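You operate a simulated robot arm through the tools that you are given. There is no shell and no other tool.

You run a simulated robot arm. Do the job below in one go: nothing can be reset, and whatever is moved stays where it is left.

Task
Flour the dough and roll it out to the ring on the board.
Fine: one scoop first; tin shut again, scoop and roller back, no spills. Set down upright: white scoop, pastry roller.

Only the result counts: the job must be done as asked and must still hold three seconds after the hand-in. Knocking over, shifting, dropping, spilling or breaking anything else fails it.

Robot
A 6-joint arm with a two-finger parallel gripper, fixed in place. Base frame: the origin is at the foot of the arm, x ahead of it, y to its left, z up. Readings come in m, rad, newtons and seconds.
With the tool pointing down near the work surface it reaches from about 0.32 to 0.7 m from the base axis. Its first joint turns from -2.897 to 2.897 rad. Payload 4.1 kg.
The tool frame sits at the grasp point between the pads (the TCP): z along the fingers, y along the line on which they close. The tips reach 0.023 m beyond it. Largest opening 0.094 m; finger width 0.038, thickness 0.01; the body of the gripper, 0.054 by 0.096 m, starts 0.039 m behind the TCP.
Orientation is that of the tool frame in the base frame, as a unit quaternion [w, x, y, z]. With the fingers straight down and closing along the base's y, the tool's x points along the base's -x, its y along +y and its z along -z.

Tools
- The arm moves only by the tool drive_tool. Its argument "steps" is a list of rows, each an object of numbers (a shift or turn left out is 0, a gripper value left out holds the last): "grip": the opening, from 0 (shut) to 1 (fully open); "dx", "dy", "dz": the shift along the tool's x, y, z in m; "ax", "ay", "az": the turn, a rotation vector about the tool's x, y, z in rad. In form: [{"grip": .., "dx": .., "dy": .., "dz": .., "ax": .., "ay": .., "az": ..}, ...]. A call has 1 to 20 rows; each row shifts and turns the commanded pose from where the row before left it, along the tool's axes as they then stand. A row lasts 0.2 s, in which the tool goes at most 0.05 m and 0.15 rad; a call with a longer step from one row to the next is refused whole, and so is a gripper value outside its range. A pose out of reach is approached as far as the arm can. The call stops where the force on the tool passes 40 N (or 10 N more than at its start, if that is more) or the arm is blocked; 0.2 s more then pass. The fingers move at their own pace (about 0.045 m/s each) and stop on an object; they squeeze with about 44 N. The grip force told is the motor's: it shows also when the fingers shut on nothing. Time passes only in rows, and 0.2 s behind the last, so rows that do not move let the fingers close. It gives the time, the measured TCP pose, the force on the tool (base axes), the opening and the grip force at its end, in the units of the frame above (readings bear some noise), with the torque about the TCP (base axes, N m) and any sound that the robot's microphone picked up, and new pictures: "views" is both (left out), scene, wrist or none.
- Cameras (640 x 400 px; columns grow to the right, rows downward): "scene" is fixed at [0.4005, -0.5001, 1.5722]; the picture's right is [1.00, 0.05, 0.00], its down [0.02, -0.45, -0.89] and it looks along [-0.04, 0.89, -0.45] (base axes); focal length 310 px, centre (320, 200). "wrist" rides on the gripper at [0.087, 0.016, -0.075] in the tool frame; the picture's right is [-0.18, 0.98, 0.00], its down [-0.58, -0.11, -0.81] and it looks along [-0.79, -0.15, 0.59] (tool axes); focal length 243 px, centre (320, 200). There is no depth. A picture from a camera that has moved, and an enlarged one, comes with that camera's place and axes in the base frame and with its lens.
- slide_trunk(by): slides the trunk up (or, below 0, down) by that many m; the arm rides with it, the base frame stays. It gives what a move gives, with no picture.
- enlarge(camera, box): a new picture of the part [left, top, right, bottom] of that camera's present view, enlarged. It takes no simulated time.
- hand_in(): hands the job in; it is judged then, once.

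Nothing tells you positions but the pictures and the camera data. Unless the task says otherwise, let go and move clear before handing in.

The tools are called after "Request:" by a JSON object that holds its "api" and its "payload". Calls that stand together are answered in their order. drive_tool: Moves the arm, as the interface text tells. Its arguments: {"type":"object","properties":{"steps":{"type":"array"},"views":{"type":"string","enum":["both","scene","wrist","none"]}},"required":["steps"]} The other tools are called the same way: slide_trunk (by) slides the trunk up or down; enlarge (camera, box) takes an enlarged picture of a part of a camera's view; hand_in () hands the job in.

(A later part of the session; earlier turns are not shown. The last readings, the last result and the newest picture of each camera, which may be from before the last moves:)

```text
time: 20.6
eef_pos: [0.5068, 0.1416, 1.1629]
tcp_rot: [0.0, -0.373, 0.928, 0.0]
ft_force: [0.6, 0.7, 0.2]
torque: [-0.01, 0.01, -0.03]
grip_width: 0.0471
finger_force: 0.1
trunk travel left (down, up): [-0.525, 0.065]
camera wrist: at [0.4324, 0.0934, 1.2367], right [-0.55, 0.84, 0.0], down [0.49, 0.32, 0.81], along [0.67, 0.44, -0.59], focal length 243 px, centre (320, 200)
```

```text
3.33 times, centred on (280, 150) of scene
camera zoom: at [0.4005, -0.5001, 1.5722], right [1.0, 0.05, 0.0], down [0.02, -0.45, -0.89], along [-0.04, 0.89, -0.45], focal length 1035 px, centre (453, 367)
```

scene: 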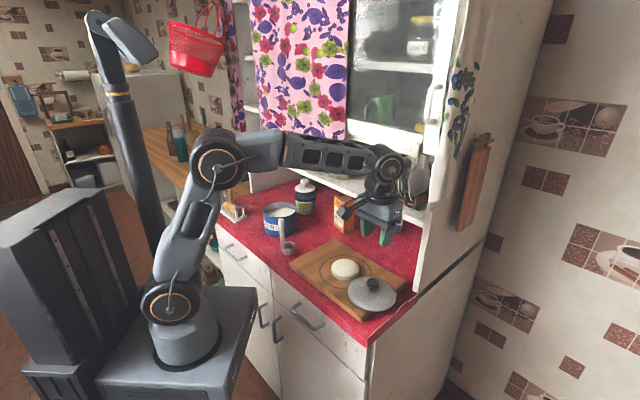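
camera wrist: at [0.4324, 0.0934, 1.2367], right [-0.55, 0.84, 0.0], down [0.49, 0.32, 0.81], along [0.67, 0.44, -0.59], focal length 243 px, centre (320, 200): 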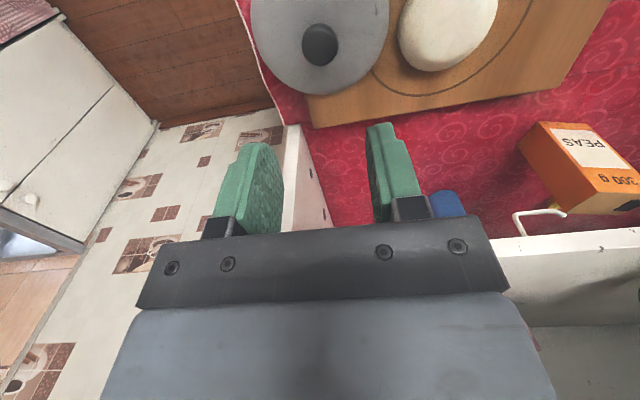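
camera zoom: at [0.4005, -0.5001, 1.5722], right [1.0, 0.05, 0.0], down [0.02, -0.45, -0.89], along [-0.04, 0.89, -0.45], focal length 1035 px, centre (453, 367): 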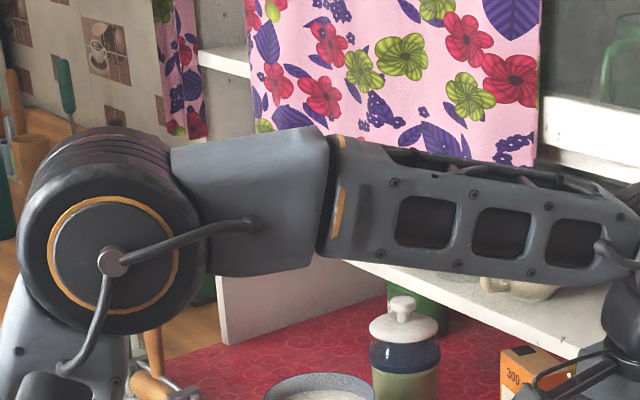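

The lid is stable. Next I'll put the curtain back, by pitching the tool forward so the fingers can reach the tab on the curtain, starting well clear of it.

Request:
{"api": "drive_tool", "payload": {"steps": [{"dx": 0.0067, "dy": 0.034, "dz": -0.0162}, {"dx": 0.0067, "dy": 0.034, "dz": -0.0162}, {"dx": 0.0067, "dy": 0.034, "dz": -0.0162}, {"dx": 0.0067, "dy": 0.034, "dz": -0.0162}, {"dx": 0.0067, "dy": 0.034, "dz": -0.0162}, {"dx": 0.0067, "dy": 0.034, "dz": -0.0162}, {"ay": -0.14}, {"ay": -0.14}, {"ay": -0.14}, {"ay": -0.14}, {"ay": -0.14}, {"ay": -0.14}, {"ay": -0.14}, {"ay": -0.14}, {}]}}

```text
time: 23.8
eef_pos: [0.3358, 0.2602, 1.2567]
tcp_rot: [0.493, -0.316, 0.786, 0.199]
ft_force: [-0.8, 0.1, 0.0]
torque: [0.04, 0.03, -0.01]
grip_width: 0.0468
finger_force: 0.0
trunk travel left (down, up): [-0.525, 0.065]
camera wrist: at [0.2485, 0.1994, 1.2116], right [-0.62, 0.76, 0.17], down [-0.27, -0.41, 0.87], along [0.73, 0.5, 0.46], focal length 243 px, centre (320, 200)
```

scene: 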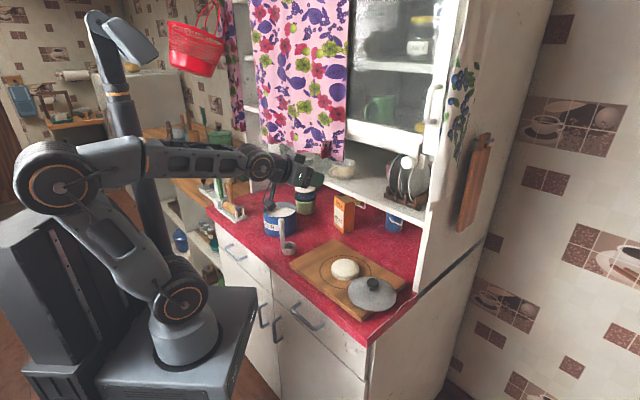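
wrist: 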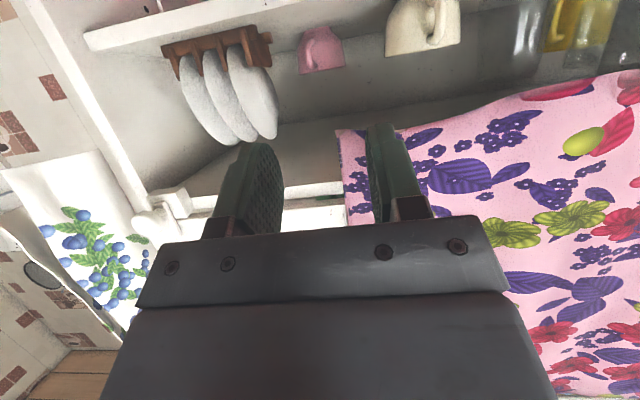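

The pitched pose works, and the curtain and shelf are in view. I'll enlarge to find the tab.

Request:
{"api": "enlarge", "payload": {"camera": "wrist", "box": [320, 60, 640, 260]}}

Request:
{"api": "enlarge", "payload": {"camera": "scene", "box": [260, 110, 380, 200]}}

```text
2.00 times, centred on (480, 160) of wrist
camera zoom: at [0.2485, 0.1994, 1.2116], right [-0.62, 0.76, 0.17], down [-0.27, -0.41, 0.87], along [0.73, 0.5, 0.46], focal length 485 px, centre (0, 280)
```

zoom: 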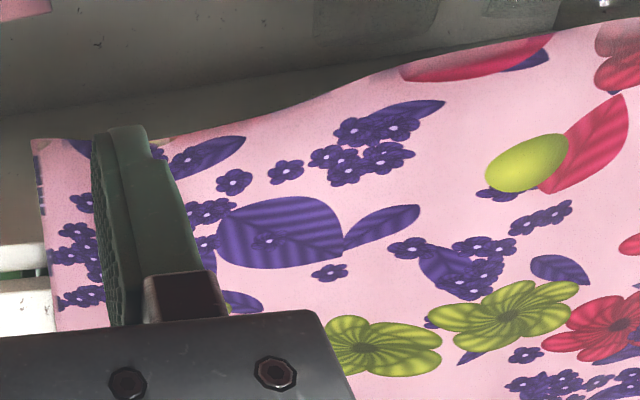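

```text
4.44 times, centred on (320, 155) of scene
camera zoom: at [0.4005, -0.5001, 1.5722], right [1.0, 0.05, 0.0], down [0.02, -0.45, -0.89], along [-0.04, 0.89, -0.45], focal length 1380 px, centre (320, 400)
```

zoom: 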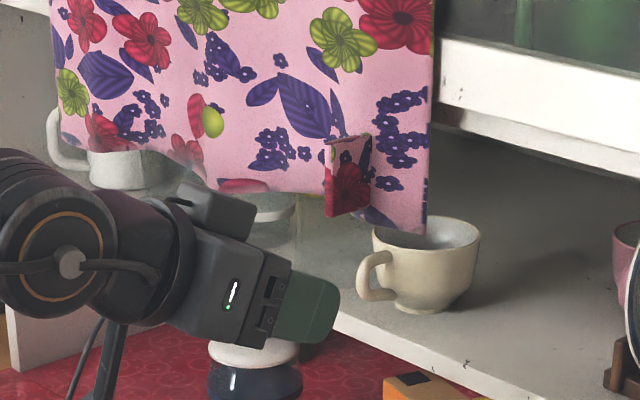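

The tab is a stiff plate standing out from the curtain at e≈−0.01, n from 0.516 to 0.556, z≈1.295. The curtain moved about 0.165 m to the right. I'll level the tool and line up in front of the tab.

Request:
{"api": "drive_tool", "payload": {"steps": [{"ay": -0.15}, {"ay": -0.15}, {"ay": -0.15}, {"dx": -0.019, "dy": 0.03}, {"dx": -0.019, "dy": 0.029}, {}]}}

Request:
{"api": "enlarge", "payload": {"camera": "wrist", "box": [200, 50, 440, 250]}}

Request:
{"api": "enlarge", "payload": {"camera": "scene", "box": [260, 110, 380, 200]}}

```text
time: 25.1
eef_pos: [0.2945, 0.3019, 1.2941]
tcp_rot: [0.656, -0.265, 0.656, 0.265]
ft_force: [0.6, 0.7, 0.1]
torque: [0.0, -0.01, 0.0]
grip_width: 0.0471
finger_force: 0.1
trunk travel left (down, up): [-0.525, 0.065]
camera wrist: at [0.2291, 0.2629, 1.2083], right [-0.68, 0.71, 0.18], down [-0.51, -0.64, 0.58], along [0.53, 0.3, 0.79], focal length 243 px, centre (320, 200)
```

scene: 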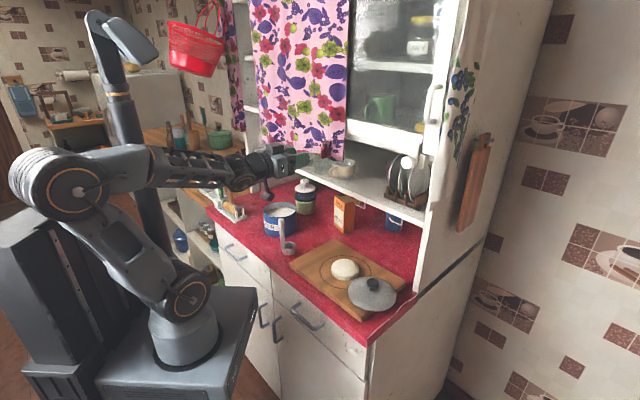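
wrist: 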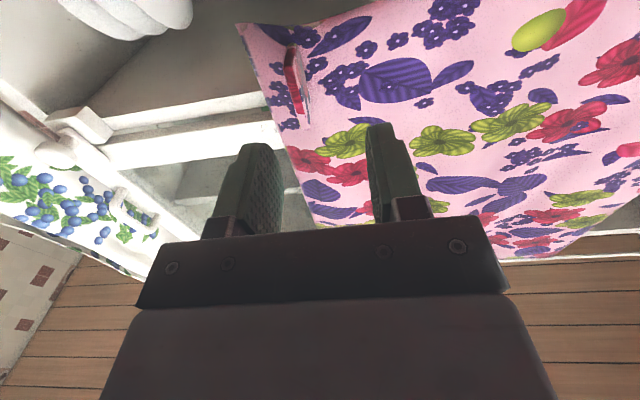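

```text
2.00 times, centred on (320, 150) of wrist
camera zoom: at [0.2291, 0.2629, 1.2083], right [-0.68, 0.71, 0.18], down [-0.51, -0.64, 0.58], along [0.53, 0.3, 0.79], focal length 485 px, centre (320, 300)
```

zoom: 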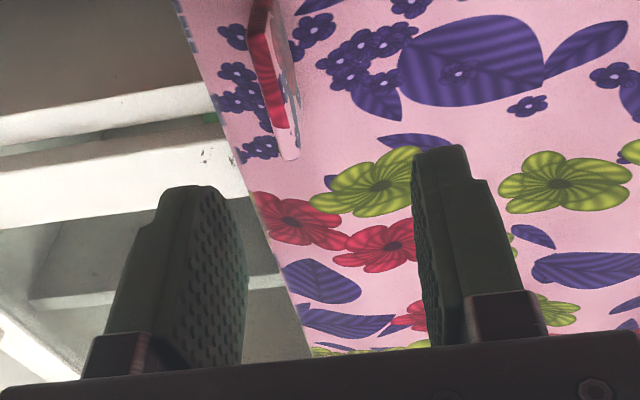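

```text
4.44 times, centred on (320, 155) of scene
camera zoom: at [0.4005, -0.5001, 1.5722], right [1.0, 0.05, 0.0], down [0.02, -0.45, -0.89], along [-0.04, 0.89, -0.45], focal length 1380 px, centre (320, 400)
```

zoom: 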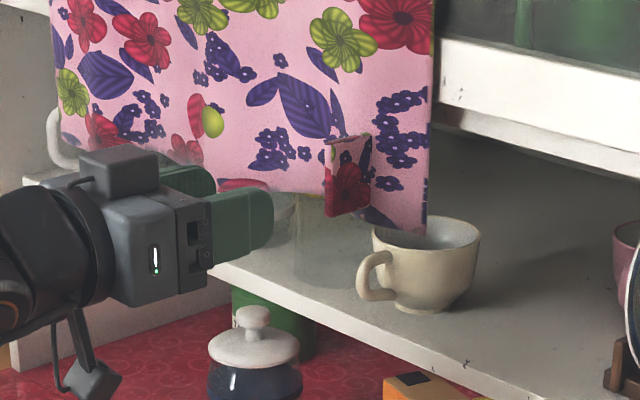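

Cross-checking both cameras, the tab plate sits at e≈+0.005, n from 0.50 to 0.54, z≈1.30. I'll align and go forward part way.

Request:
{"api": "drive_tool", "payload": {"steps": [{"dx": -0.008, "dy": -0.015}, {"dz": 0.03}, {"dz": 0.025}, {}]}}

Request:
{"api": "enlarge", "payload": {"camera": "wrist", "box": [200, 50, 440, 250]}}

Request:
{"api": "enlarge", "payload": {"camera": "scene", "box": [260, 110, 380, 200]}}

```text
time: 26.1
eef_pos: [0.3452, 0.3323, 1.3031]
tcp_rot: [0.656, -0.265, 0.656, 0.265]
ft_force: [-0.6, 0.5, 0.3]
torque: [0.0, -0.02, -0.01]
grip_width: 0.047
finger_force: 0.1
trunk travel left (down, up): [-0.525, 0.065]
camera wrist: at [0.2806, 0.2926, 1.216], right [-0.68, 0.71, 0.18], down [-0.51, -0.64, 0.58], along [0.53, 0.3, 0.79], focal length 243 px, centre (320, 200)
```

scene: 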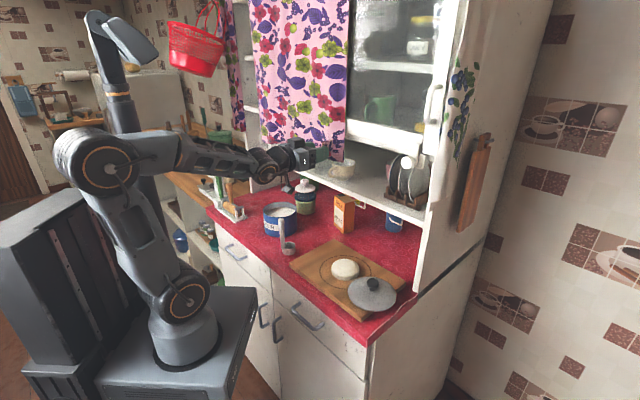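
wrist: 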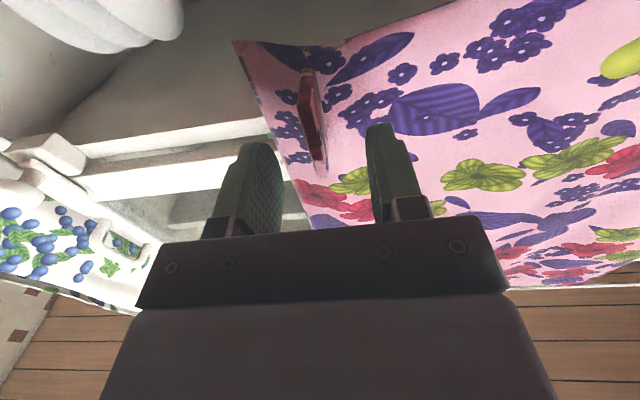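

```text
2.00 times, centred on (320, 150) of wrist
camera zoom: at [0.2806, 0.2926, 1.216], right [-0.68, 0.71, 0.18], down [-0.51, -0.64, 0.58], along [0.53, 0.3, 0.79], focal length 485 px, centre (320, 300)
```

zoom: 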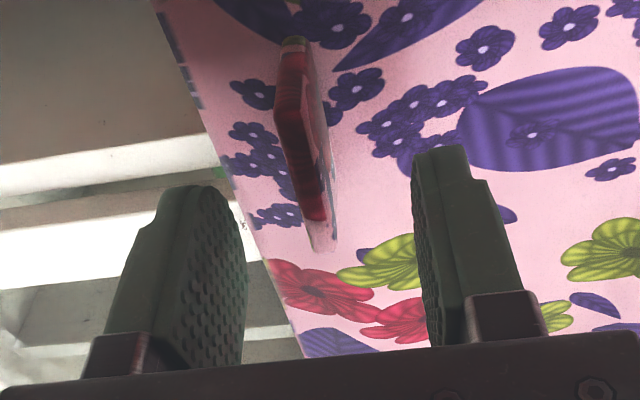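

```text
4.44 times, centred on (320, 155) of scene
camera zoom: at [0.4005, -0.5001, 1.5722], right [1.0, 0.05, 0.0], down [0.02, -0.45, -0.89], along [-0.04, 0.89, -0.45], focal length 1380 px, centre (320, 400)
```

zoom: 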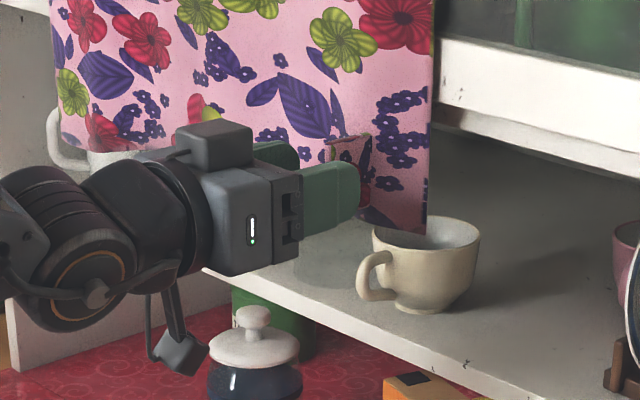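

The tab is centred between the fingers. I'll go forward about 3 cm and close on it.

Request:
{"api": "drive_tool", "payload": {"steps": [{"dz": 0.016}, {"dz": 0.015}, {"grip": 0.0}, {}, {}]}}

Request:
{"api": "enlarge", "payload": {"camera": "scene", "box": [260, 110, 380, 200]}}

```text
time: 27.4
eef_pos: [0.3667, 0.353, 1.302]
tcp_rot: [0.655, -0.265, 0.656, 0.265]
ft_force: [1.6, -0.3, -0.3]
torque: [0.19, -0.13, 1.08]
grip_width: 0.0084
finger_force: 37.4
trunk travel left (down, up): [-0.525, 0.065]
camera wrist: at [0.3019, 0.3126, 1.2155], right [-0.68, 0.71, 0.18], down [-0.5, -0.64, 0.58], along [0.53, 0.3, 0.79], focal length 243 px, centre (320, 200)
```

scene: 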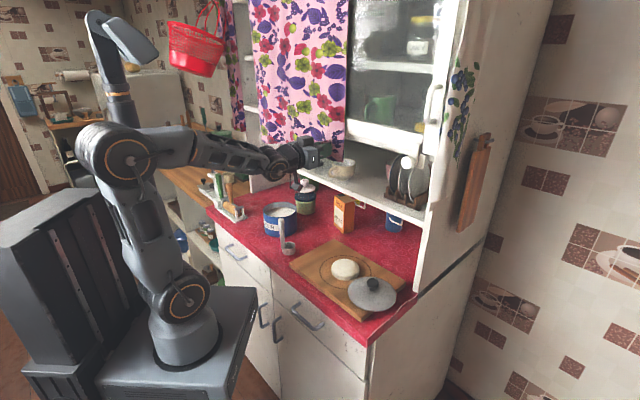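
wrist: 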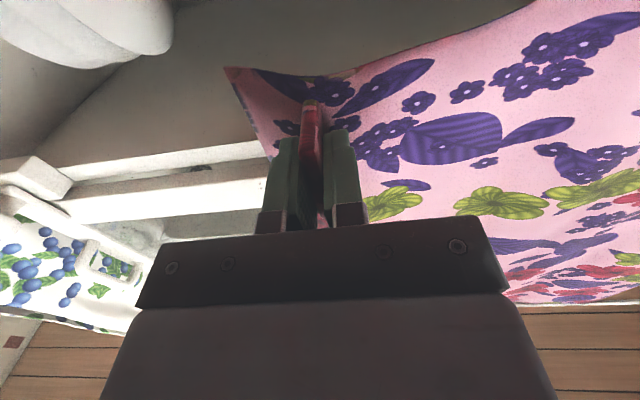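

```text
4.44 times, centred on (320, 155) of scene
camera zoom: at [0.4005, -0.5001, 1.5722], right [1.0, 0.05, 0.0], down [0.02, -0.45, -0.89], along [-0.04, 0.89, -0.45], focal length 1380 px, centre (320, 400)
```

zoom: 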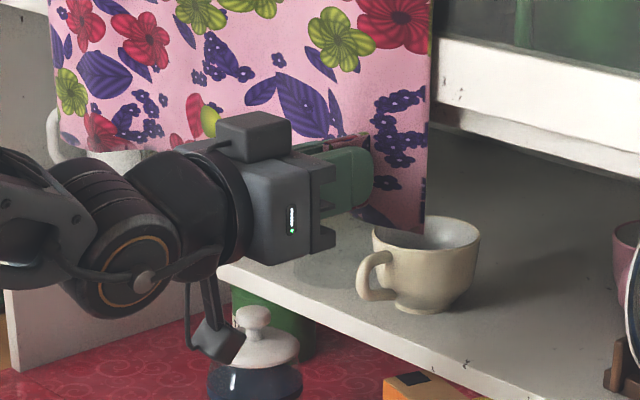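

The tab is gripped. I'll slide the curtain back left along the counter direction and check against the earlier picture before the last bit.

Request:
{"api": "drive_tool", "payload": {"steps": [{"dy": 0.015}, {"dy": 0.025}, {"dy": 0.03}, {"dy": 0.03}, {"dy": 0.025}, {"dy": 0.015}, {}]}}

Request:
{"api": "enlarge", "payload": {"camera": "scene", "box": [220, 90, 340, 210]}}

Request:
{"api": "enlarge", "payload": {"camera": "scene", "box": [200, 0, 380, 200]}}

```text
time: 28.9
eef_pos: [0.2676, 0.4525, 1.3017]
tcp_rot: [0.657, -0.266, 0.655, 0.264]
ft_force: [-12.0, -12.5, -9.9]
torque: [0.27, 0.06, 1.29]
grip_width: 0.0081
finger_force: 45.5
trunk travel left (down, up): [-0.525, 0.065]
camera wrist: at [0.2023, 0.412, 1.2154], right [-0.68, 0.71, 0.18], down [-0.5, -0.64, 0.58], along [0.53, 0.3, 0.79], focal length 243 px, centre (320, 200)
```

scene: 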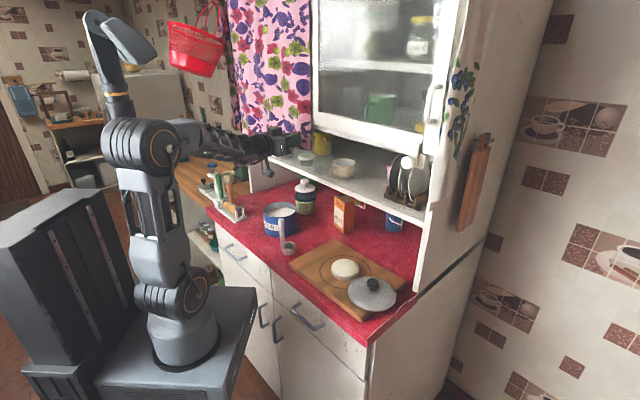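
wrist: 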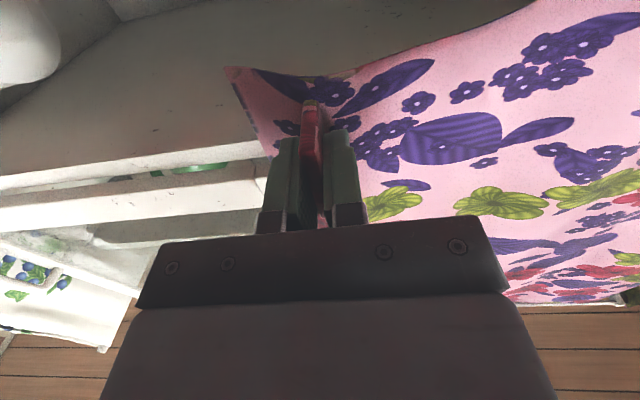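

```text
3.33 times, centred on (280, 150) of scene
camera zoom: at [0.4005, -0.5001, 1.5722], right [1.0, 0.05, 0.0], down [0.02, -0.45, -0.89], along [-0.04, 0.89, -0.45], focal length 1035 px, centre (453, 367)
```

zoom: 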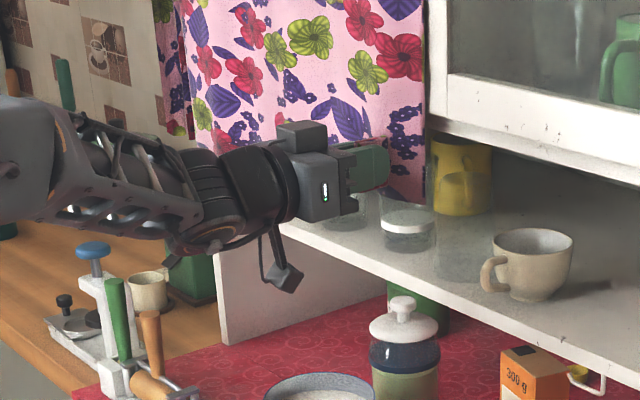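

```text
2.00 times, centred on (290, 100) of scene
camera zoom: at [0.4005, -0.5001, 1.5722], right [1.0, 0.05, 0.0], down [0.02, -0.45, -0.89], along [-0.04, 0.89, -0.45], focal length 621 px, centre (380, 400)
```

zoom: 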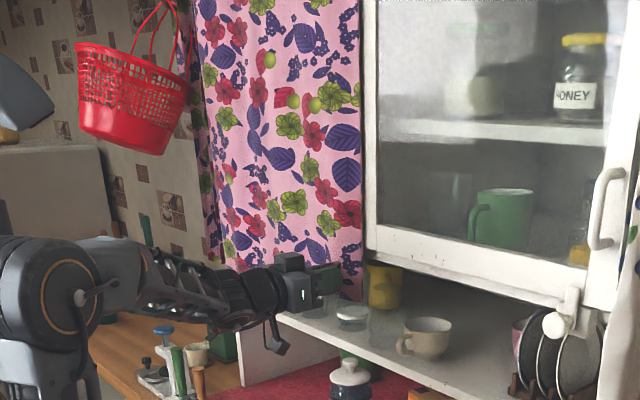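

The curtain follows the hand and is now about 2 cm short of its original place. I'll move the rest, easing back slightly to relieve the side load.

Request:
{"api": "drive_tool", "payload": {"steps": [{"dy": 0.01, "dz": -0.001}, {"dy": 0.009, "dz": -0.001}, {}], "views": "scene"}}

Request:
{"api": "enlarge", "payload": {"camera": "scene", "box": [220, 90, 340, 210]}}

```text
time: 29.8
eef_pos: [0.2566, 0.4652, 1.3021]
tcp_rot: [0.655, -0.266, 0.656, 0.265]
ft_force: [-9.6, -10.0, -16.9]
torque: [0.75, -0.37, 1.27]
grip_width: 0.0082
finger_force: 45.1
trunk travel left (down, up): [-0.525, 0.065]
```

scene: 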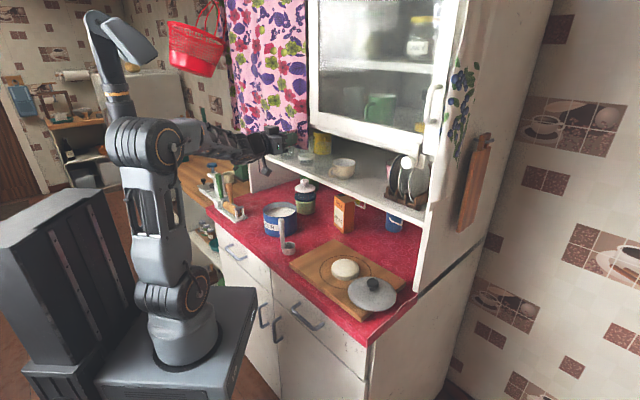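

```text
3.33 times, centred on (280, 150) of scene
camera zoom: at [0.4005, -0.5001, 1.5722], right [1.0, 0.05, 0.0], down [0.02, -0.45, -0.89], along [-0.04, 0.89, -0.45], focal length 1035 px, centre (453, 367)
```

zoom: 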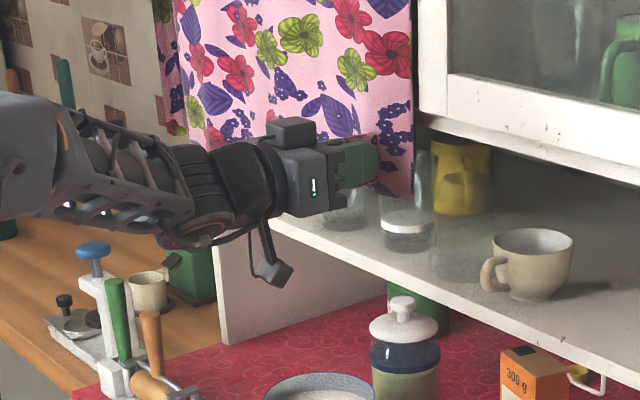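

The curtain pattern now lines up with the original picture. I'll release the tab and back straight off.

Request:
{"api": "drive_tool", "payload": {"steps": [{"grip": 0.35}, {}, {}, {"dz": -0.03}, {"dz": -0.04}, {"dz": -0.04}, {}]}}

Request:
{"api": "enlarge", "payload": {"camera": "scene", "box": [220, 90, 340, 210]}}

```text
time: 31.4
eef_pos: [0.1783, 0.3888, 1.3058]
tcp_rot: [0.656, -0.265, 0.656, 0.264]
ft_force: [-0.8, -0.4, 0.1]
torque: [-0.01, 0.0, 0.01]
grip_width: 0.0332
finger_force: 0.1
trunk travel left (down, up): [-0.525, 0.065]
camera wrist: at [0.1133, 0.3492, 1.2194], right [-0.68, 0.71, 0.18], down [-0.51, -0.64, 0.58], along [0.53, 0.3, 0.79], focal length 243 px, centre (320, 200)
```

scene: 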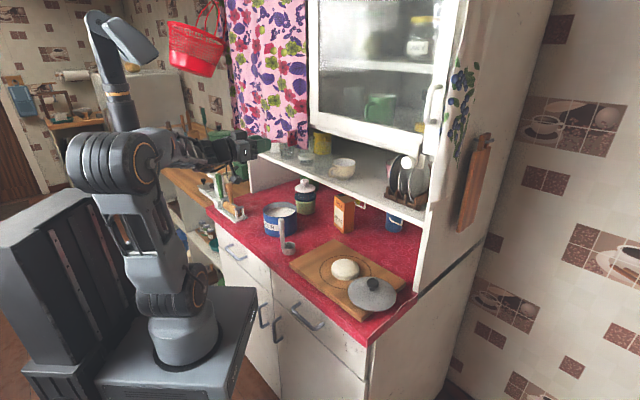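
wrist: 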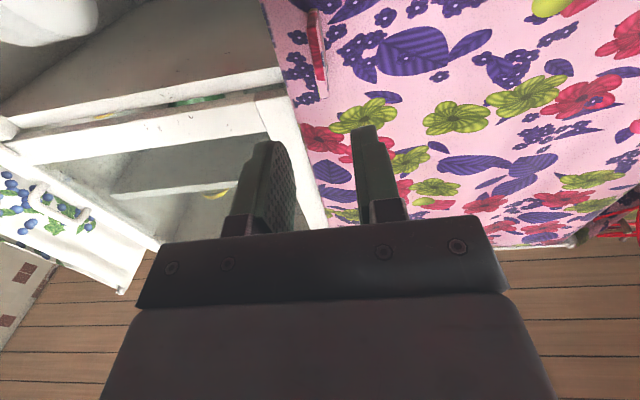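

```text
3.33 times, centred on (280, 150) of scene
camera zoom: at [0.4005, -0.5001, 1.5722], right [1.0, 0.05, 0.0], down [0.02, -0.45, -0.89], along [-0.04, 0.89, -0.45], focal length 1035 px, centre (453, 367)
```

zoom: 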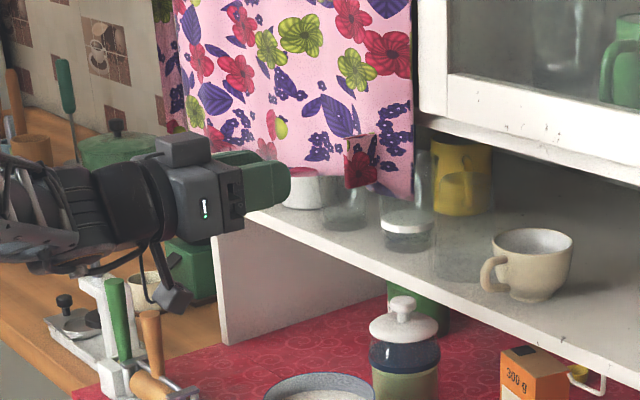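

The curtain and its tab are back in place. From here I'll work with the tool pitched about 60° so the wrist stays well clear of it. I'll move to a pose in front of the scoop handle.

Request:
{"api": "drive_tool", "payload": {"steps": [{"grip": 0.6, "ay": 0.13}, {"ay": 0.13}, {"ay": 0.13}, {"ay": 0.13}, {"dx": 0.0369, "dy": -0.01225, "dz": 0.0078}, {"dx": 0.0369, "dy": -0.01225, "dz": 0.0078}, {"dx": 0.0369, "dy": -0.01225, "dz": 0.0078}, {"dx": 0.0369, "dy": -0.01225, "dz": 0.0078}, {"dx": 0.0369, "dy": -0.01225, "dz": 0.0078}, {"dx": 0.0369, "dy": -0.01225, "dz": 0.0078}, {}]}}

```text
time: 33.8
eef_pos: [0.1782, 0.3406, 1.1099]
tcp_rot: [0.465, -0.324, 0.802, 0.187]
ft_force: [0.4, -1.6, 0.6]
torque: [0.01, -0.01, 0.01]
grip_width: 0.0563
finger_force: 0.2
out of reach, approached as far as the arm can: row 9, 10
trunk travel left (down, up): [-0.525, 0.065]
camera wrist: at [0.0882, 0.2777, 1.0718], right [-0.62, 0.77, 0.16], down [-0.22, -0.36, 0.91], along [0.76, 0.52, 0.39], focal length 243 px, centre (320, 200)
```

scene: 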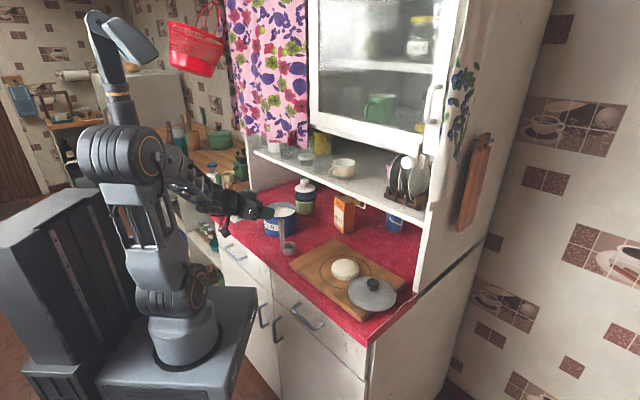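
wrist: 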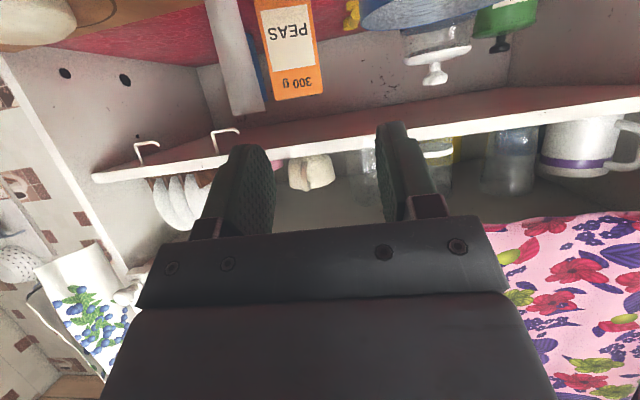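

The arm folded to its limit this close in, so I'll raise up and move forward above the scoop. Then I'll lower the trunk a little, so the arm has more room at low pitch angles.

Request:
{"api": "drive_tool", "payload": {"steps": [{"dx": -0.0314, "dz": 0.0044}, {"dx": -0.0314, "dz": 0.0044}, {"dx": -0.0314, "dz": 0.0044}, {"dx": -0.0314, "dz": 0.0044}, {}]}}

```text
time: 35.0
eef_pos: [0.2326, 0.3957, 1.2116]
tcp_rot: [0.465, -0.323, 0.803, 0.188]
ft_force: [-0.8, -0.5, 0.3]
torque: [0.02, -0.01, -0.02]
grip_width: 0.0564
finger_force: 0.1
trunk travel left (down, up): [-0.525, 0.065]
camera wrist: at [0.144, 0.3314, 1.1736], right [-0.62, 0.77, 0.16], down [-0.22, -0.36, 0.91], along [0.76, 0.52, 0.39], focal length 243 px, centre (320, 200)
```

scene: 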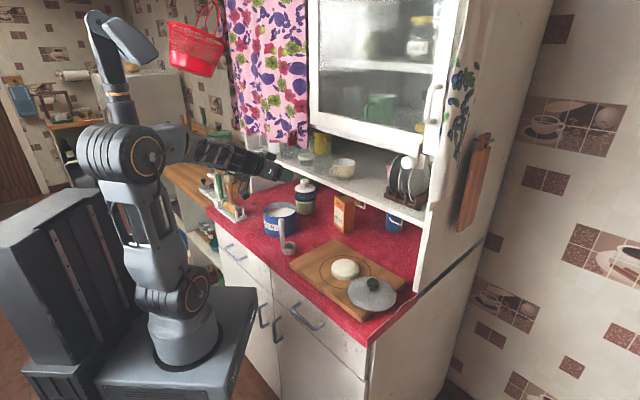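
wrist: 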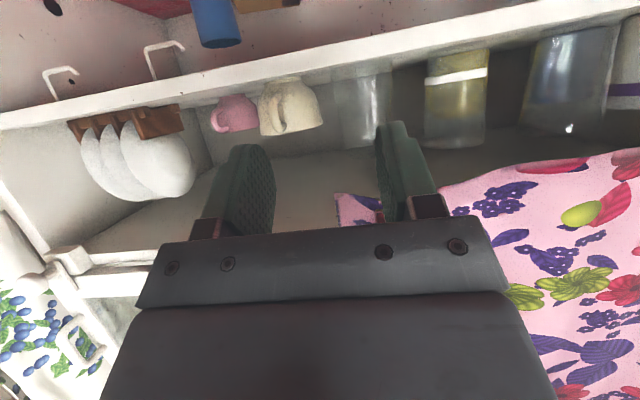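

I'll lower the trunk by 6 cm.

Request:
{"api": "slide_trunk", "payload": {"by": -0.06}}

```text
time: 36.0
eef_pos: [0.2334, 0.3948, 1.1523]
tcp_rot: [0.465, -0.324, 0.802, 0.187]
ft_force: [0.8, -0.5, -0.5]
torque: [0.0, -0.01, 0.01]
grip_width: 0.0563
finger_force: 0.1
trunk travel left (down, up): [-0.465, 0.125]
```

Now I'll position above the scoop handle and look.

Request:
{"api": "drive_tool", "payload": {"steps": [{"dx": 0.0175, "dy": -0.02, "dz": -0.0103}, {"dx": 0.0175, "dy": -0.0205, "dz": -0.0104}, {}]}}

Request:
{"api": "enlarge", "payload": {"camera": "scene", "box": [230, 180, 330, 270]}}

```text
time: 36.8
eef_pos: [0.2368, 0.3394, 1.1283]
tcp_rot: [0.465, -0.324, 0.802, 0.188]
ft_force: [0.0, 0.2, -0.3]
torque: [0.01, 0.02, 0.01]
grip_width: 0.0567
finger_force: 0.0
trunk travel left (down, up): [-0.465, 0.125]
camera wrist: at [0.1468, 0.2762, 1.0907], right [-0.62, 0.77, 0.16], down [-0.22, -0.36, 0.91], along [0.76, 0.52, 0.39], focal length 243 px, centre (320, 200)
```

scene: 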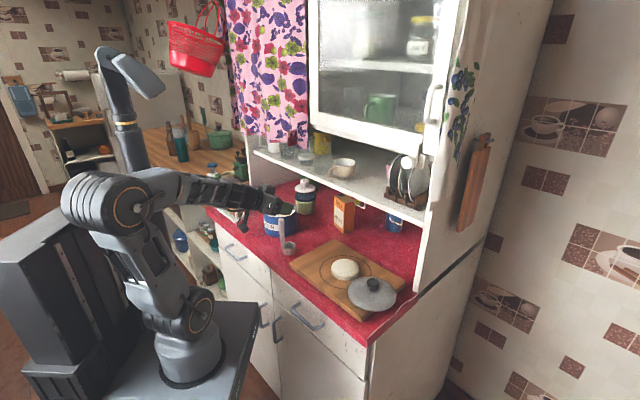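
wrist: 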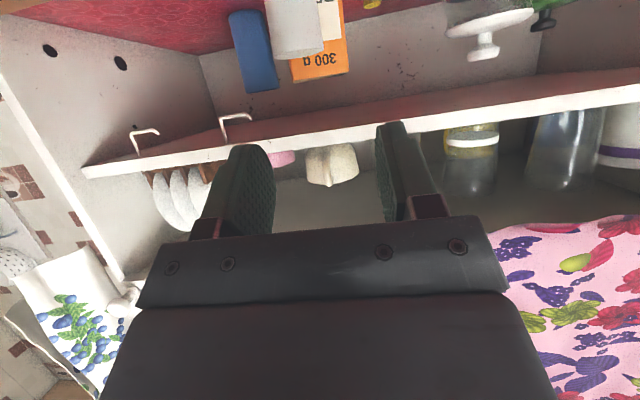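

```text
4.44 times, centred on (280, 225) of scene
camera zoom: at [0.4005, -0.5001, 1.5722], right [1.0, 0.05, 0.0], down [0.02, -0.45, -0.89], along [-0.04, 0.89, -0.45], focal length 1380 px, centre (498, 89)
```

zoom: 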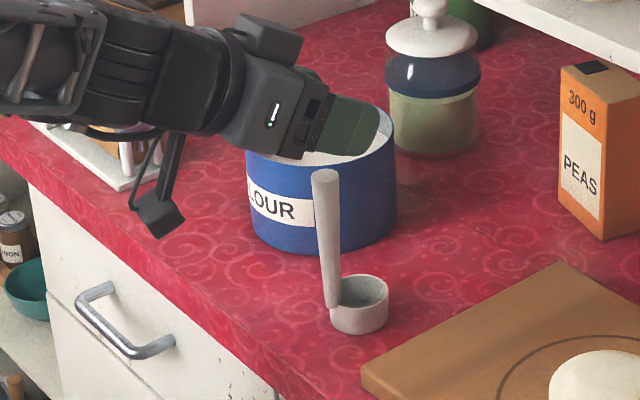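

Alignment over the handle looks right. I'll lower the fingers around the handle to TCP z≈1.05.

Request:
{"api": "drive_tool", "payload": {"steps": [{"dx": 0.0225, "dz": 0.013}, {"dx": 0.0225, "dz": 0.013}, {"dx": 0.0225, "dz": 0.013}, {}]}}

Request:
{"api": "enlarge", "payload": {"camera": "scene", "box": [230, 180, 330, 270]}}

```text
time: 37.8
eef_pos: [0.2373, 0.3424, 1.0507]
tcp_rot: [0.465, -0.323, 0.802, 0.187]
ft_force: [0.7, 0.1, 1.2]
torque: [0.0, 0.0, 0.03]
grip_width: 0.0564
finger_force: 0.1
trunk travel left (down, up): [-0.465, 0.125]
camera wrist: at [0.1481, 0.2792, 1.013], right [-0.62, 0.77, 0.16], down [-0.22, -0.36, 0.91], along [0.76, 0.52, 0.39], focal length 243 px, centre (320, 200)
```

scene: 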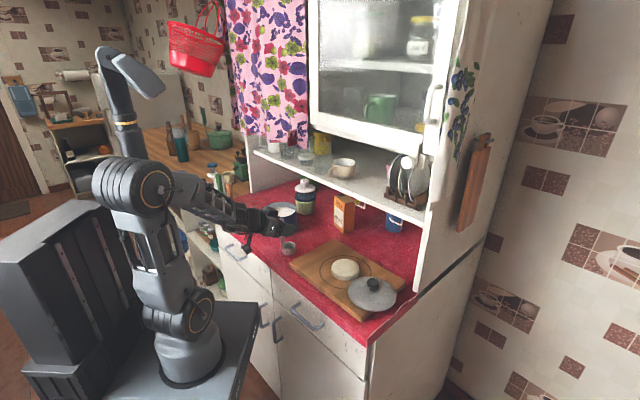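
wrist: 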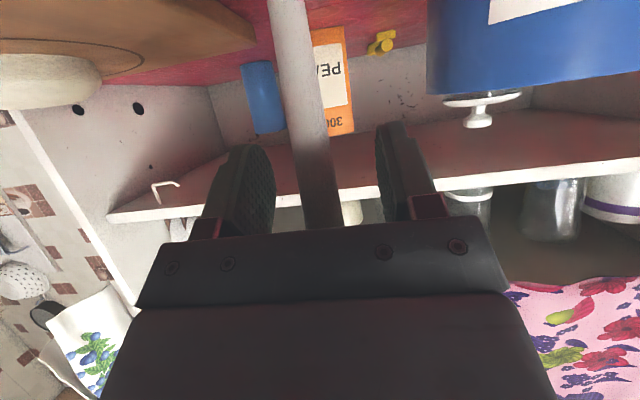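

```text
4.44 times, centred on (280, 225) of scene
camera zoom: at [0.4005, -0.5001, 1.5722], right [1.0, 0.05, 0.0], down [0.02, -0.45, -0.89], along [-0.04, 0.89, -0.45], focal length 1380 px, centre (498, 89)
```

zoom: 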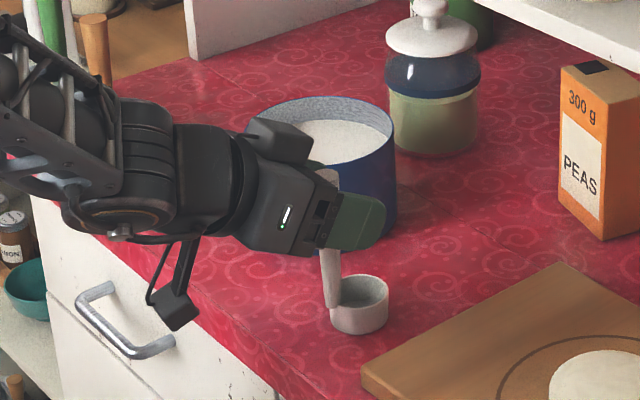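

The handle runs right between the pads at the TCP, so I'll close on it.

Request:
{"api": "drive_tool", "payload": {"steps": [{"grip": 0.0}, {}, {}, {}, {}], "views": "wrist"}}

Request:
{"api": "enlarge", "payload": {"camera": "scene", "box": [230, 180, 330, 270]}}

```text
time: 39.0
eef_pos: [0.2372, 0.3417, 1.0519]
tcp_rot: [0.465, -0.324, 0.802, 0.188]
ft_force: [0.6, 0.1, 0.4]
torque: [0.03, 0.01, -0.01]
grip_width: 0.0196
finger_force: 44.0
trunk travel left (down, up): [-0.465, 0.125]
camera wrist: at [0.1481, 0.2792, 1.0133], right [-0.62, 0.77, 0.16], down [-0.22, -0.36, 0.91], along [0.76, 0.52, 0.39], focal length 243 px, centre (320, 200)
```

wrist: 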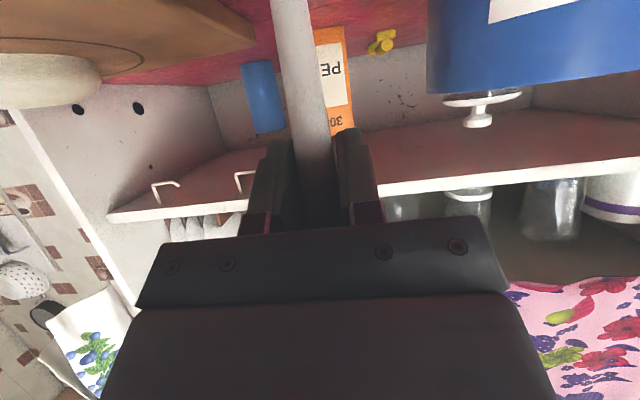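

```text
4.44 times, centred on (280, 225) of scene
camera zoom: at [0.4005, -0.5001, 1.5722], right [1.0, 0.05, 0.0], down [0.02, -0.45, -0.89], along [-0.04, 0.89, -0.45], focal length 1380 px, centre (498, 89)
```

zoom: 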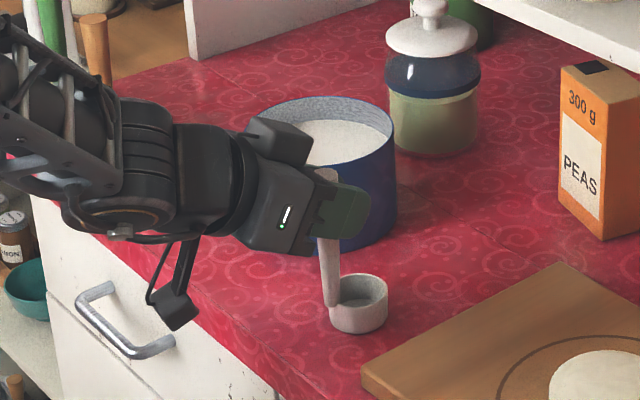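

The scoop is held at 20 mm. Before scooping I'll lift it and do a dry run of the pouring roll above the board with the cup empty.

Request:
{"api": "drive_tool", "payload": {"steps": [{"dx": -0.01, "dz": -0.006}, {"dx": -0.03, "dz": -0.0173}, {"dx": -0.0347, "dz": -0.02}, {"dx": -0.03, "dz": -0.0173}, {"dy": -0.035}, {"dy": -0.0416}, {"dy": -0.0416}, {"dy": -0.0416}, {"dy": -0.0416}, {}]}}

Request:
{"api": "enlarge", "payload": {"camera": "scene", "box": [270, 150, 420, 310]}}

```text
time: 41.1
eef_pos: [0.3096, 0.2625, 1.1759]
tcp_rot: [0.465, -0.324, 0.803, 0.187]
ft_force: [-0.3, -0.2, -1.1]
torque: [0.03, -0.01, 0.02]
grip_width: 0.0194
finger_force: 43.6
out of reach, approached as far as the arm can: row 7, 8, 9
trunk travel left (down, up): [-0.465, 0.125]
camera wrist: at [0.2205, 0.2002, 1.1374], right [-0.62, 0.77, 0.16], down [-0.22, -0.36, 0.91], along [0.76, 0.52, 0.39], focal length 243 px, centre (320, 200)
```

scene: 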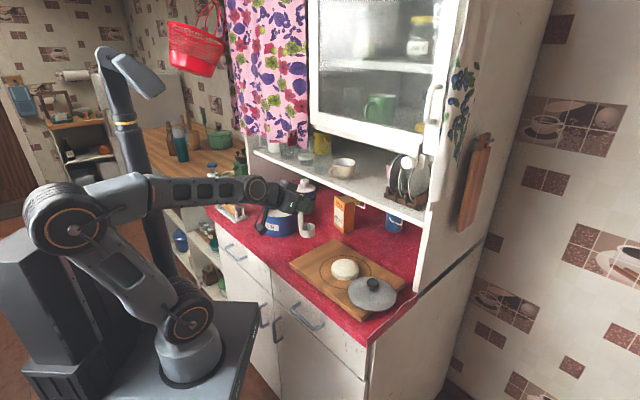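
wrist: 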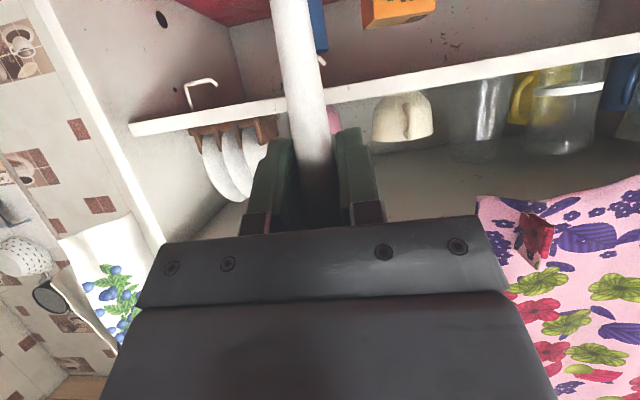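

```text
2.50 times, centred on (345, 230) of scene
camera zoom: at [0.4005, -0.5001, 1.5722], right [1.0, 0.05, 0.0], down [0.02, -0.45, -0.89], along [-0.04, 0.89, -0.45], focal length 776 px, centre (258, 125)
```

zoom: 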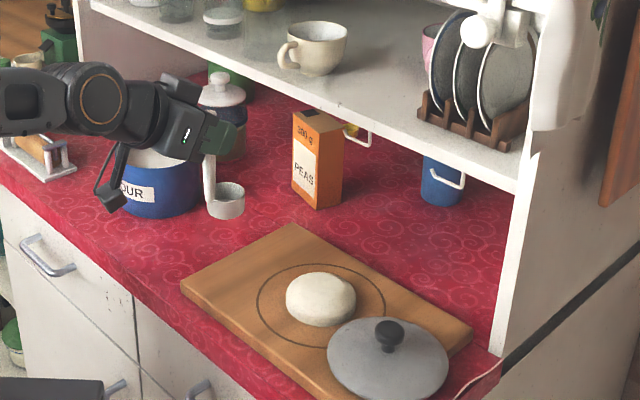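

The straight path passed too close to the base axis. I'll go out a little, across, then back in to the pour position, and roll the tool in the air.

Request:
{"api": "drive_tool", "payload": {"steps": [{"dx": -0.0125, "dz": 0.0217}, {"dx": -0.0125, "dz": 0.0216}, {"dy": -0.034}, {"dy": -0.033}, {"dy": -0.0333}, {"dx": 0.015, "dz": -0.026}, {"dx": 0.0125, "dz": -0.0217}, {}], "views": "scene"}}

```text
time: 43.0
eef_pos: [0.3042, 0.257, 1.1736]
tcp_rot: [0.465, -0.324, 0.802, 0.187]
ft_force: [-1.2, 0.0, -0.2]
torque: [-0.01, -0.01, 0.03]
grip_width: 0.0196
finger_force: 44.0
out of reach, approached as far as the arm can: row 3, 4, 5
trunk travel left (down, up): [-0.465, 0.125]
```

scene: 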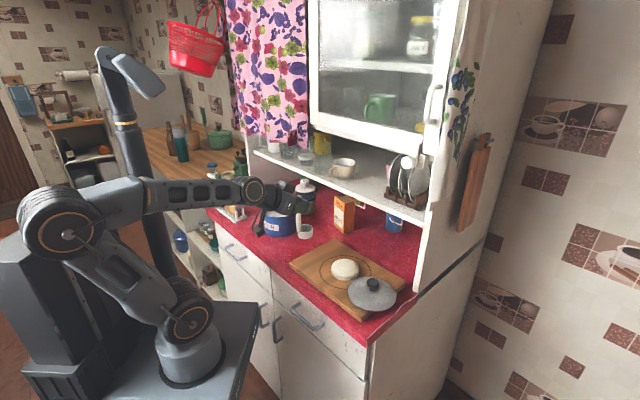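

The block looks like a wrist singularity, with the tool lined up with the forearm. I'll swing the tool's heading toward +x, which opens the wrist angle, and try again in the air.

Request:
{"api": "drive_tool", "payload": {"steps": [{"ax": 0.1214, "az": 0.0695}, {"ax": 0.1214, "az": 0.0695}, {"ax": 0.1214, "az": 0.0695}, {"ax": 0.1214, "az": 0.0695}, {"ax": 0.1214, "az": 0.0695}, {"ax": 0.059, "az": 0.0338}, {}], "views": "scene"}}

```text
time: 44.5
eef_pos: [0.3048, 0.2584, 1.1756]
tcp_rot: [0.501, 0.0, 0.865, 0.0]
ft_force: [-0.7, 0.5, -0.5]
torque: [0.0, 0.01, 0.01]
grip_width: 0.0196
finger_force: 44.4
trunk travel left (down, up): [-0.465, 0.125]
```

scene: 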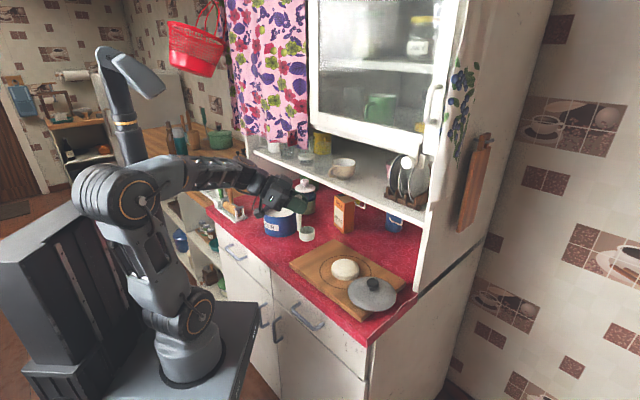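

That works: the tool now heads along +x at 60° pitch. I'll move so the cup mouth is above the dough, then dry-run the pouring roll with the mouth held fixed.

Request:
{"api": "drive_tool", "payload": {"steps": [{"dx": -0.0167, "dy": -0.005, "dz": 0.0289}, {"dx": -0.0167, "dy": -0.005, "dz": 0.0289}, {"dx": -0.0167, "dy": -0.005, "dz": 0.0289}, {"az": 0.15, "dx": 0.00076, "dy": -0.01016}, {"az": 0.15, "dx": 0.00076, "dy": -0.01016}, {"az": 0.15, "dx": 0.00076, "dy": -0.01016}, {"az": 0.15, "dx": 0.00076, "dy": -0.01016}, {"az": 0.15, "dx": 0.00076, "dy": -0.01016}, {"az": 0.15, "dx": 0.00076, "dy": -0.01016}, {"az": 0.15, "dx": 0.00076, "dy": -0.01016}, {"az": 0.15, "dx": 0.00076, "dy": -0.01016}, {"az": 0.15, "dx": 0.00076, "dy": -0.01016}, {"az": 0.15, "dx": 0.00076, "dy": -0.01016}, {}]}}

Request:
{"api": "enlarge", "payload": {"camera": "scene", "box": [270, 150, 420, 310]}}

```text
time: 47.5
eef_pos: [0.3752, 0.1758, 1.121]
tcp_rot: [0.367, 0.589, 0.633, 0.343]
ft_force: [0.6, -0.2, -0.7]
torque: [-0.04, 0.02, -0.02]
grip_width: 0.0199
finger_force: 43.5
trunk travel left (down, up): [-0.465, 0.125]
camera wrist: at [0.3147, 0.2626, 1.1668], right [0.49, -0.11, 0.86], down [-0.73, -0.59, 0.34], along [0.47, -0.8, -0.37], focal length 243 px, centre (320, 200)
```

scene: 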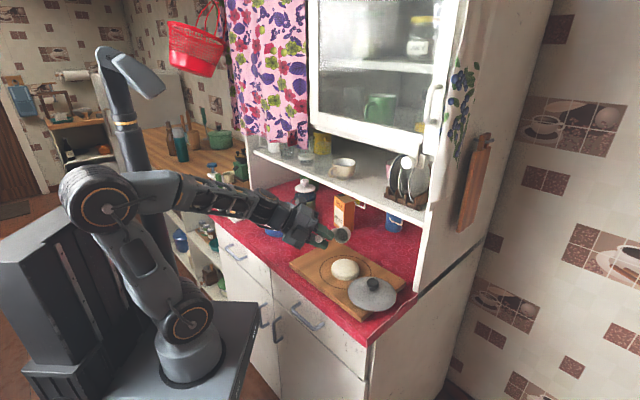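
wrist: 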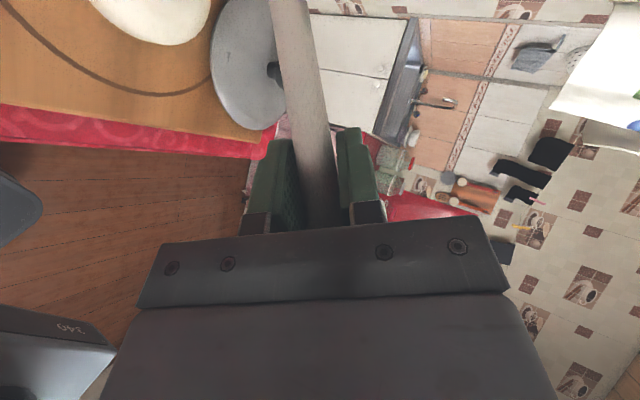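

```text
2.50 times, centred on (345, 230) of scene
camera zoom: at [0.4005, -0.5001, 1.5722], right [1.0, 0.05, 0.0], down [0.02, -0.45, -0.89], along [-0.04, 0.89, -0.45], focal length 776 px, centre (258, 125)
```

zoom: 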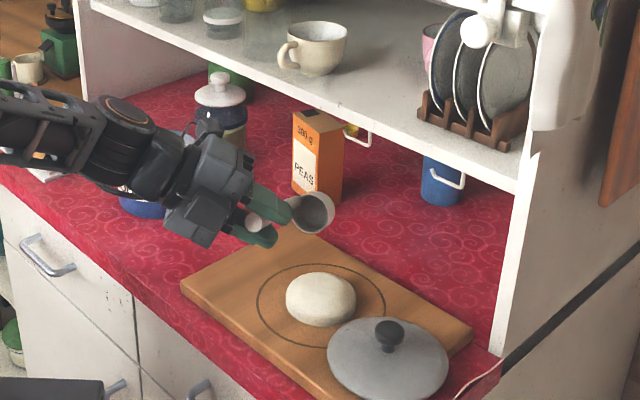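

The mouth stays over the dough as planned. I'll continue the dry roll to the full 180°.

Request:
{"api": "drive_tool", "payload": {"steps": [{"az": 0.15, "dx": 0.00076, "dy": -0.01016}, {"az": 0.15, "dx": 0.00076, "dy": -0.01016}, {"az": 0.15, "dx": 0.00076, "dy": -0.01016}, {"az": 0.15, "dx": 0.00076, "dy": -0.01016}, {"az": 0.15, "dx": 0.00076, "dy": -0.01016}, {"az": 0.15, "dx": 0.00076, "dy": -0.01016}, {"az": 0.15, "dx": 0.00076, "dy": -0.01016}, {"az": 0.15, "dx": 0.00076, "dy": -0.01016}, {"az": 0.15, "dx": 0.00076, "dy": -0.01016}, {"az": 0.15, "dx": 0.00076, "dy": -0.01016}, {}]}}

Request:
{"api": "enlarge", "payload": {"camera": "scene", "box": [270, 150, 420, 310]}}

```text
time: 50.0
eef_pos: [0.3394, 0.2336, 1.0585]
tcp_rot: [0.036, 0.863, 0.061, 0.501]
ft_force: [0.0, 0.2, -0.8]
torque: [0.03, 0.01, -0.01]
grip_width: 0.0196
finger_force: 43.9
trunk travel left (down, up): [-0.465, 0.125]
camera wrist: at [0.3176, 0.2308, 1.1712], right [-0.02, -1.0, -0.04], down [-0.99, 0.03, -0.11], along [0.11, 0.03, -0.99], focal length 243 px, centre (320, 200)
```

scene: 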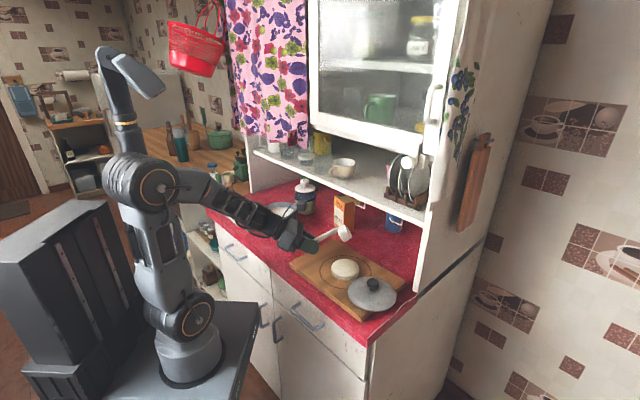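
wrist: 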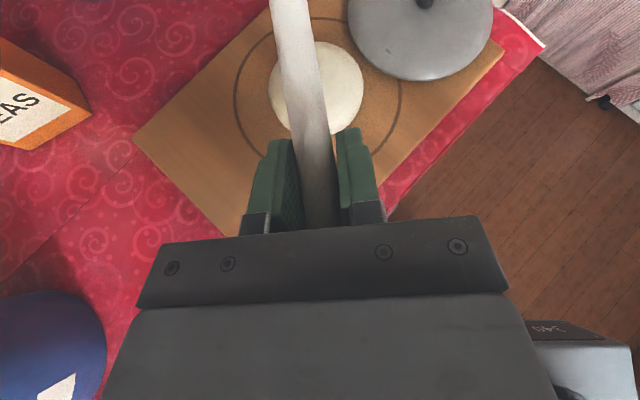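

```text
2.50 times, centred on (345, 230) of scene
camera zoom: at [0.4005, -0.5001, 1.5722], right [1.0, 0.05, 0.0], down [0.02, -0.45, -0.89], along [-0.04, 0.89, -0.45], focal length 776 px, centre (258, 125)
```

zoom: 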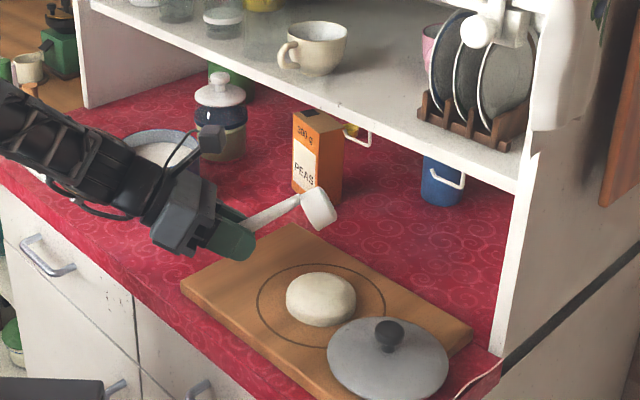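

The full pouring roll works with the empty scoop. I'll roll back upright the same way and head for the tin.

Request:
{"api": "drive_tool", "payload": {"steps": [{"az": -0.15, "dx": 0.00076, "dy": 0.01016}, {"az": -0.15, "dx": 0.00076, "dy": 0.01016}, {"az": -0.15, "dx": 0.00076, "dy": 0.01016}, {"az": -0.15, "dx": 0.00076, "dy": 0.01016}, {"az": -0.15, "dx": 0.00076, "dy": 0.01016}, {"az": -0.15, "dx": 0.00076, "dy": 0.01016}, {"az": -0.15, "dx": 0.00076, "dy": 0.01016}, {"az": -0.15, "dx": 0.00076, "dy": 0.01016}, {"az": -0.15, "dx": 0.00076, "dy": 0.01016}, {"az": -0.15, "dx": 0.00076, "dy": 0.01016}, {"az": -0.15, "dx": 0.00076, "dy": 0.01016}, {"az": -0.15, "dx": 0.00076, "dy": 0.01016}, {"az": -0.15, "dx": 0.00076, "dy": 0.01016}, {"az": -0.15, "dx": 0.00076, "dy": 0.01016}, {"az": -0.15, "dx": 0.00076, "dy": 0.01016}, {"az": -0.15, "dx": 0.00076, "dy": 0.01016}, {"az": -0.15, "dx": 0.00076, "dy": 0.01016}, {"az": -0.15, "dx": 0.00076, "dy": 0.01016}, {"az": -0.15, "dx": 0.00076, "dy": 0.01016}, {"az": -0.15, "dx": 0.00076, "dy": 0.01016}], "views": "scene"}}

```text
time: 54.1
eef_pos: [0.4073, 0.2461, 1.1755]
tcp_rot: [0.502, -0.001, 0.865, -0.002]
ft_force: [0.6, -0.2, 0.2]
torque: [0.0, 0.01, -0.03]
grip_width: 0.0198
finger_force: 43.8
trunk travel left (down, up): [-0.465, 0.125]
```

scene: 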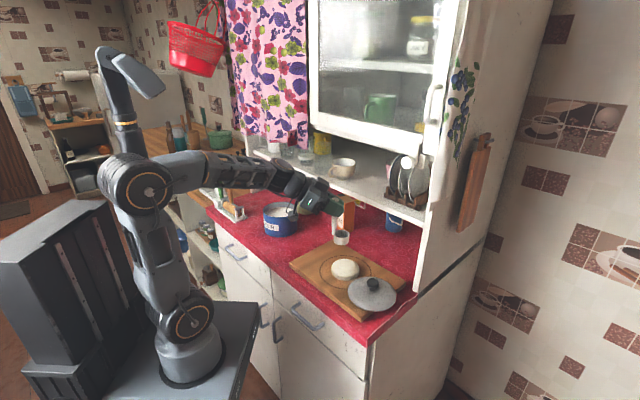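

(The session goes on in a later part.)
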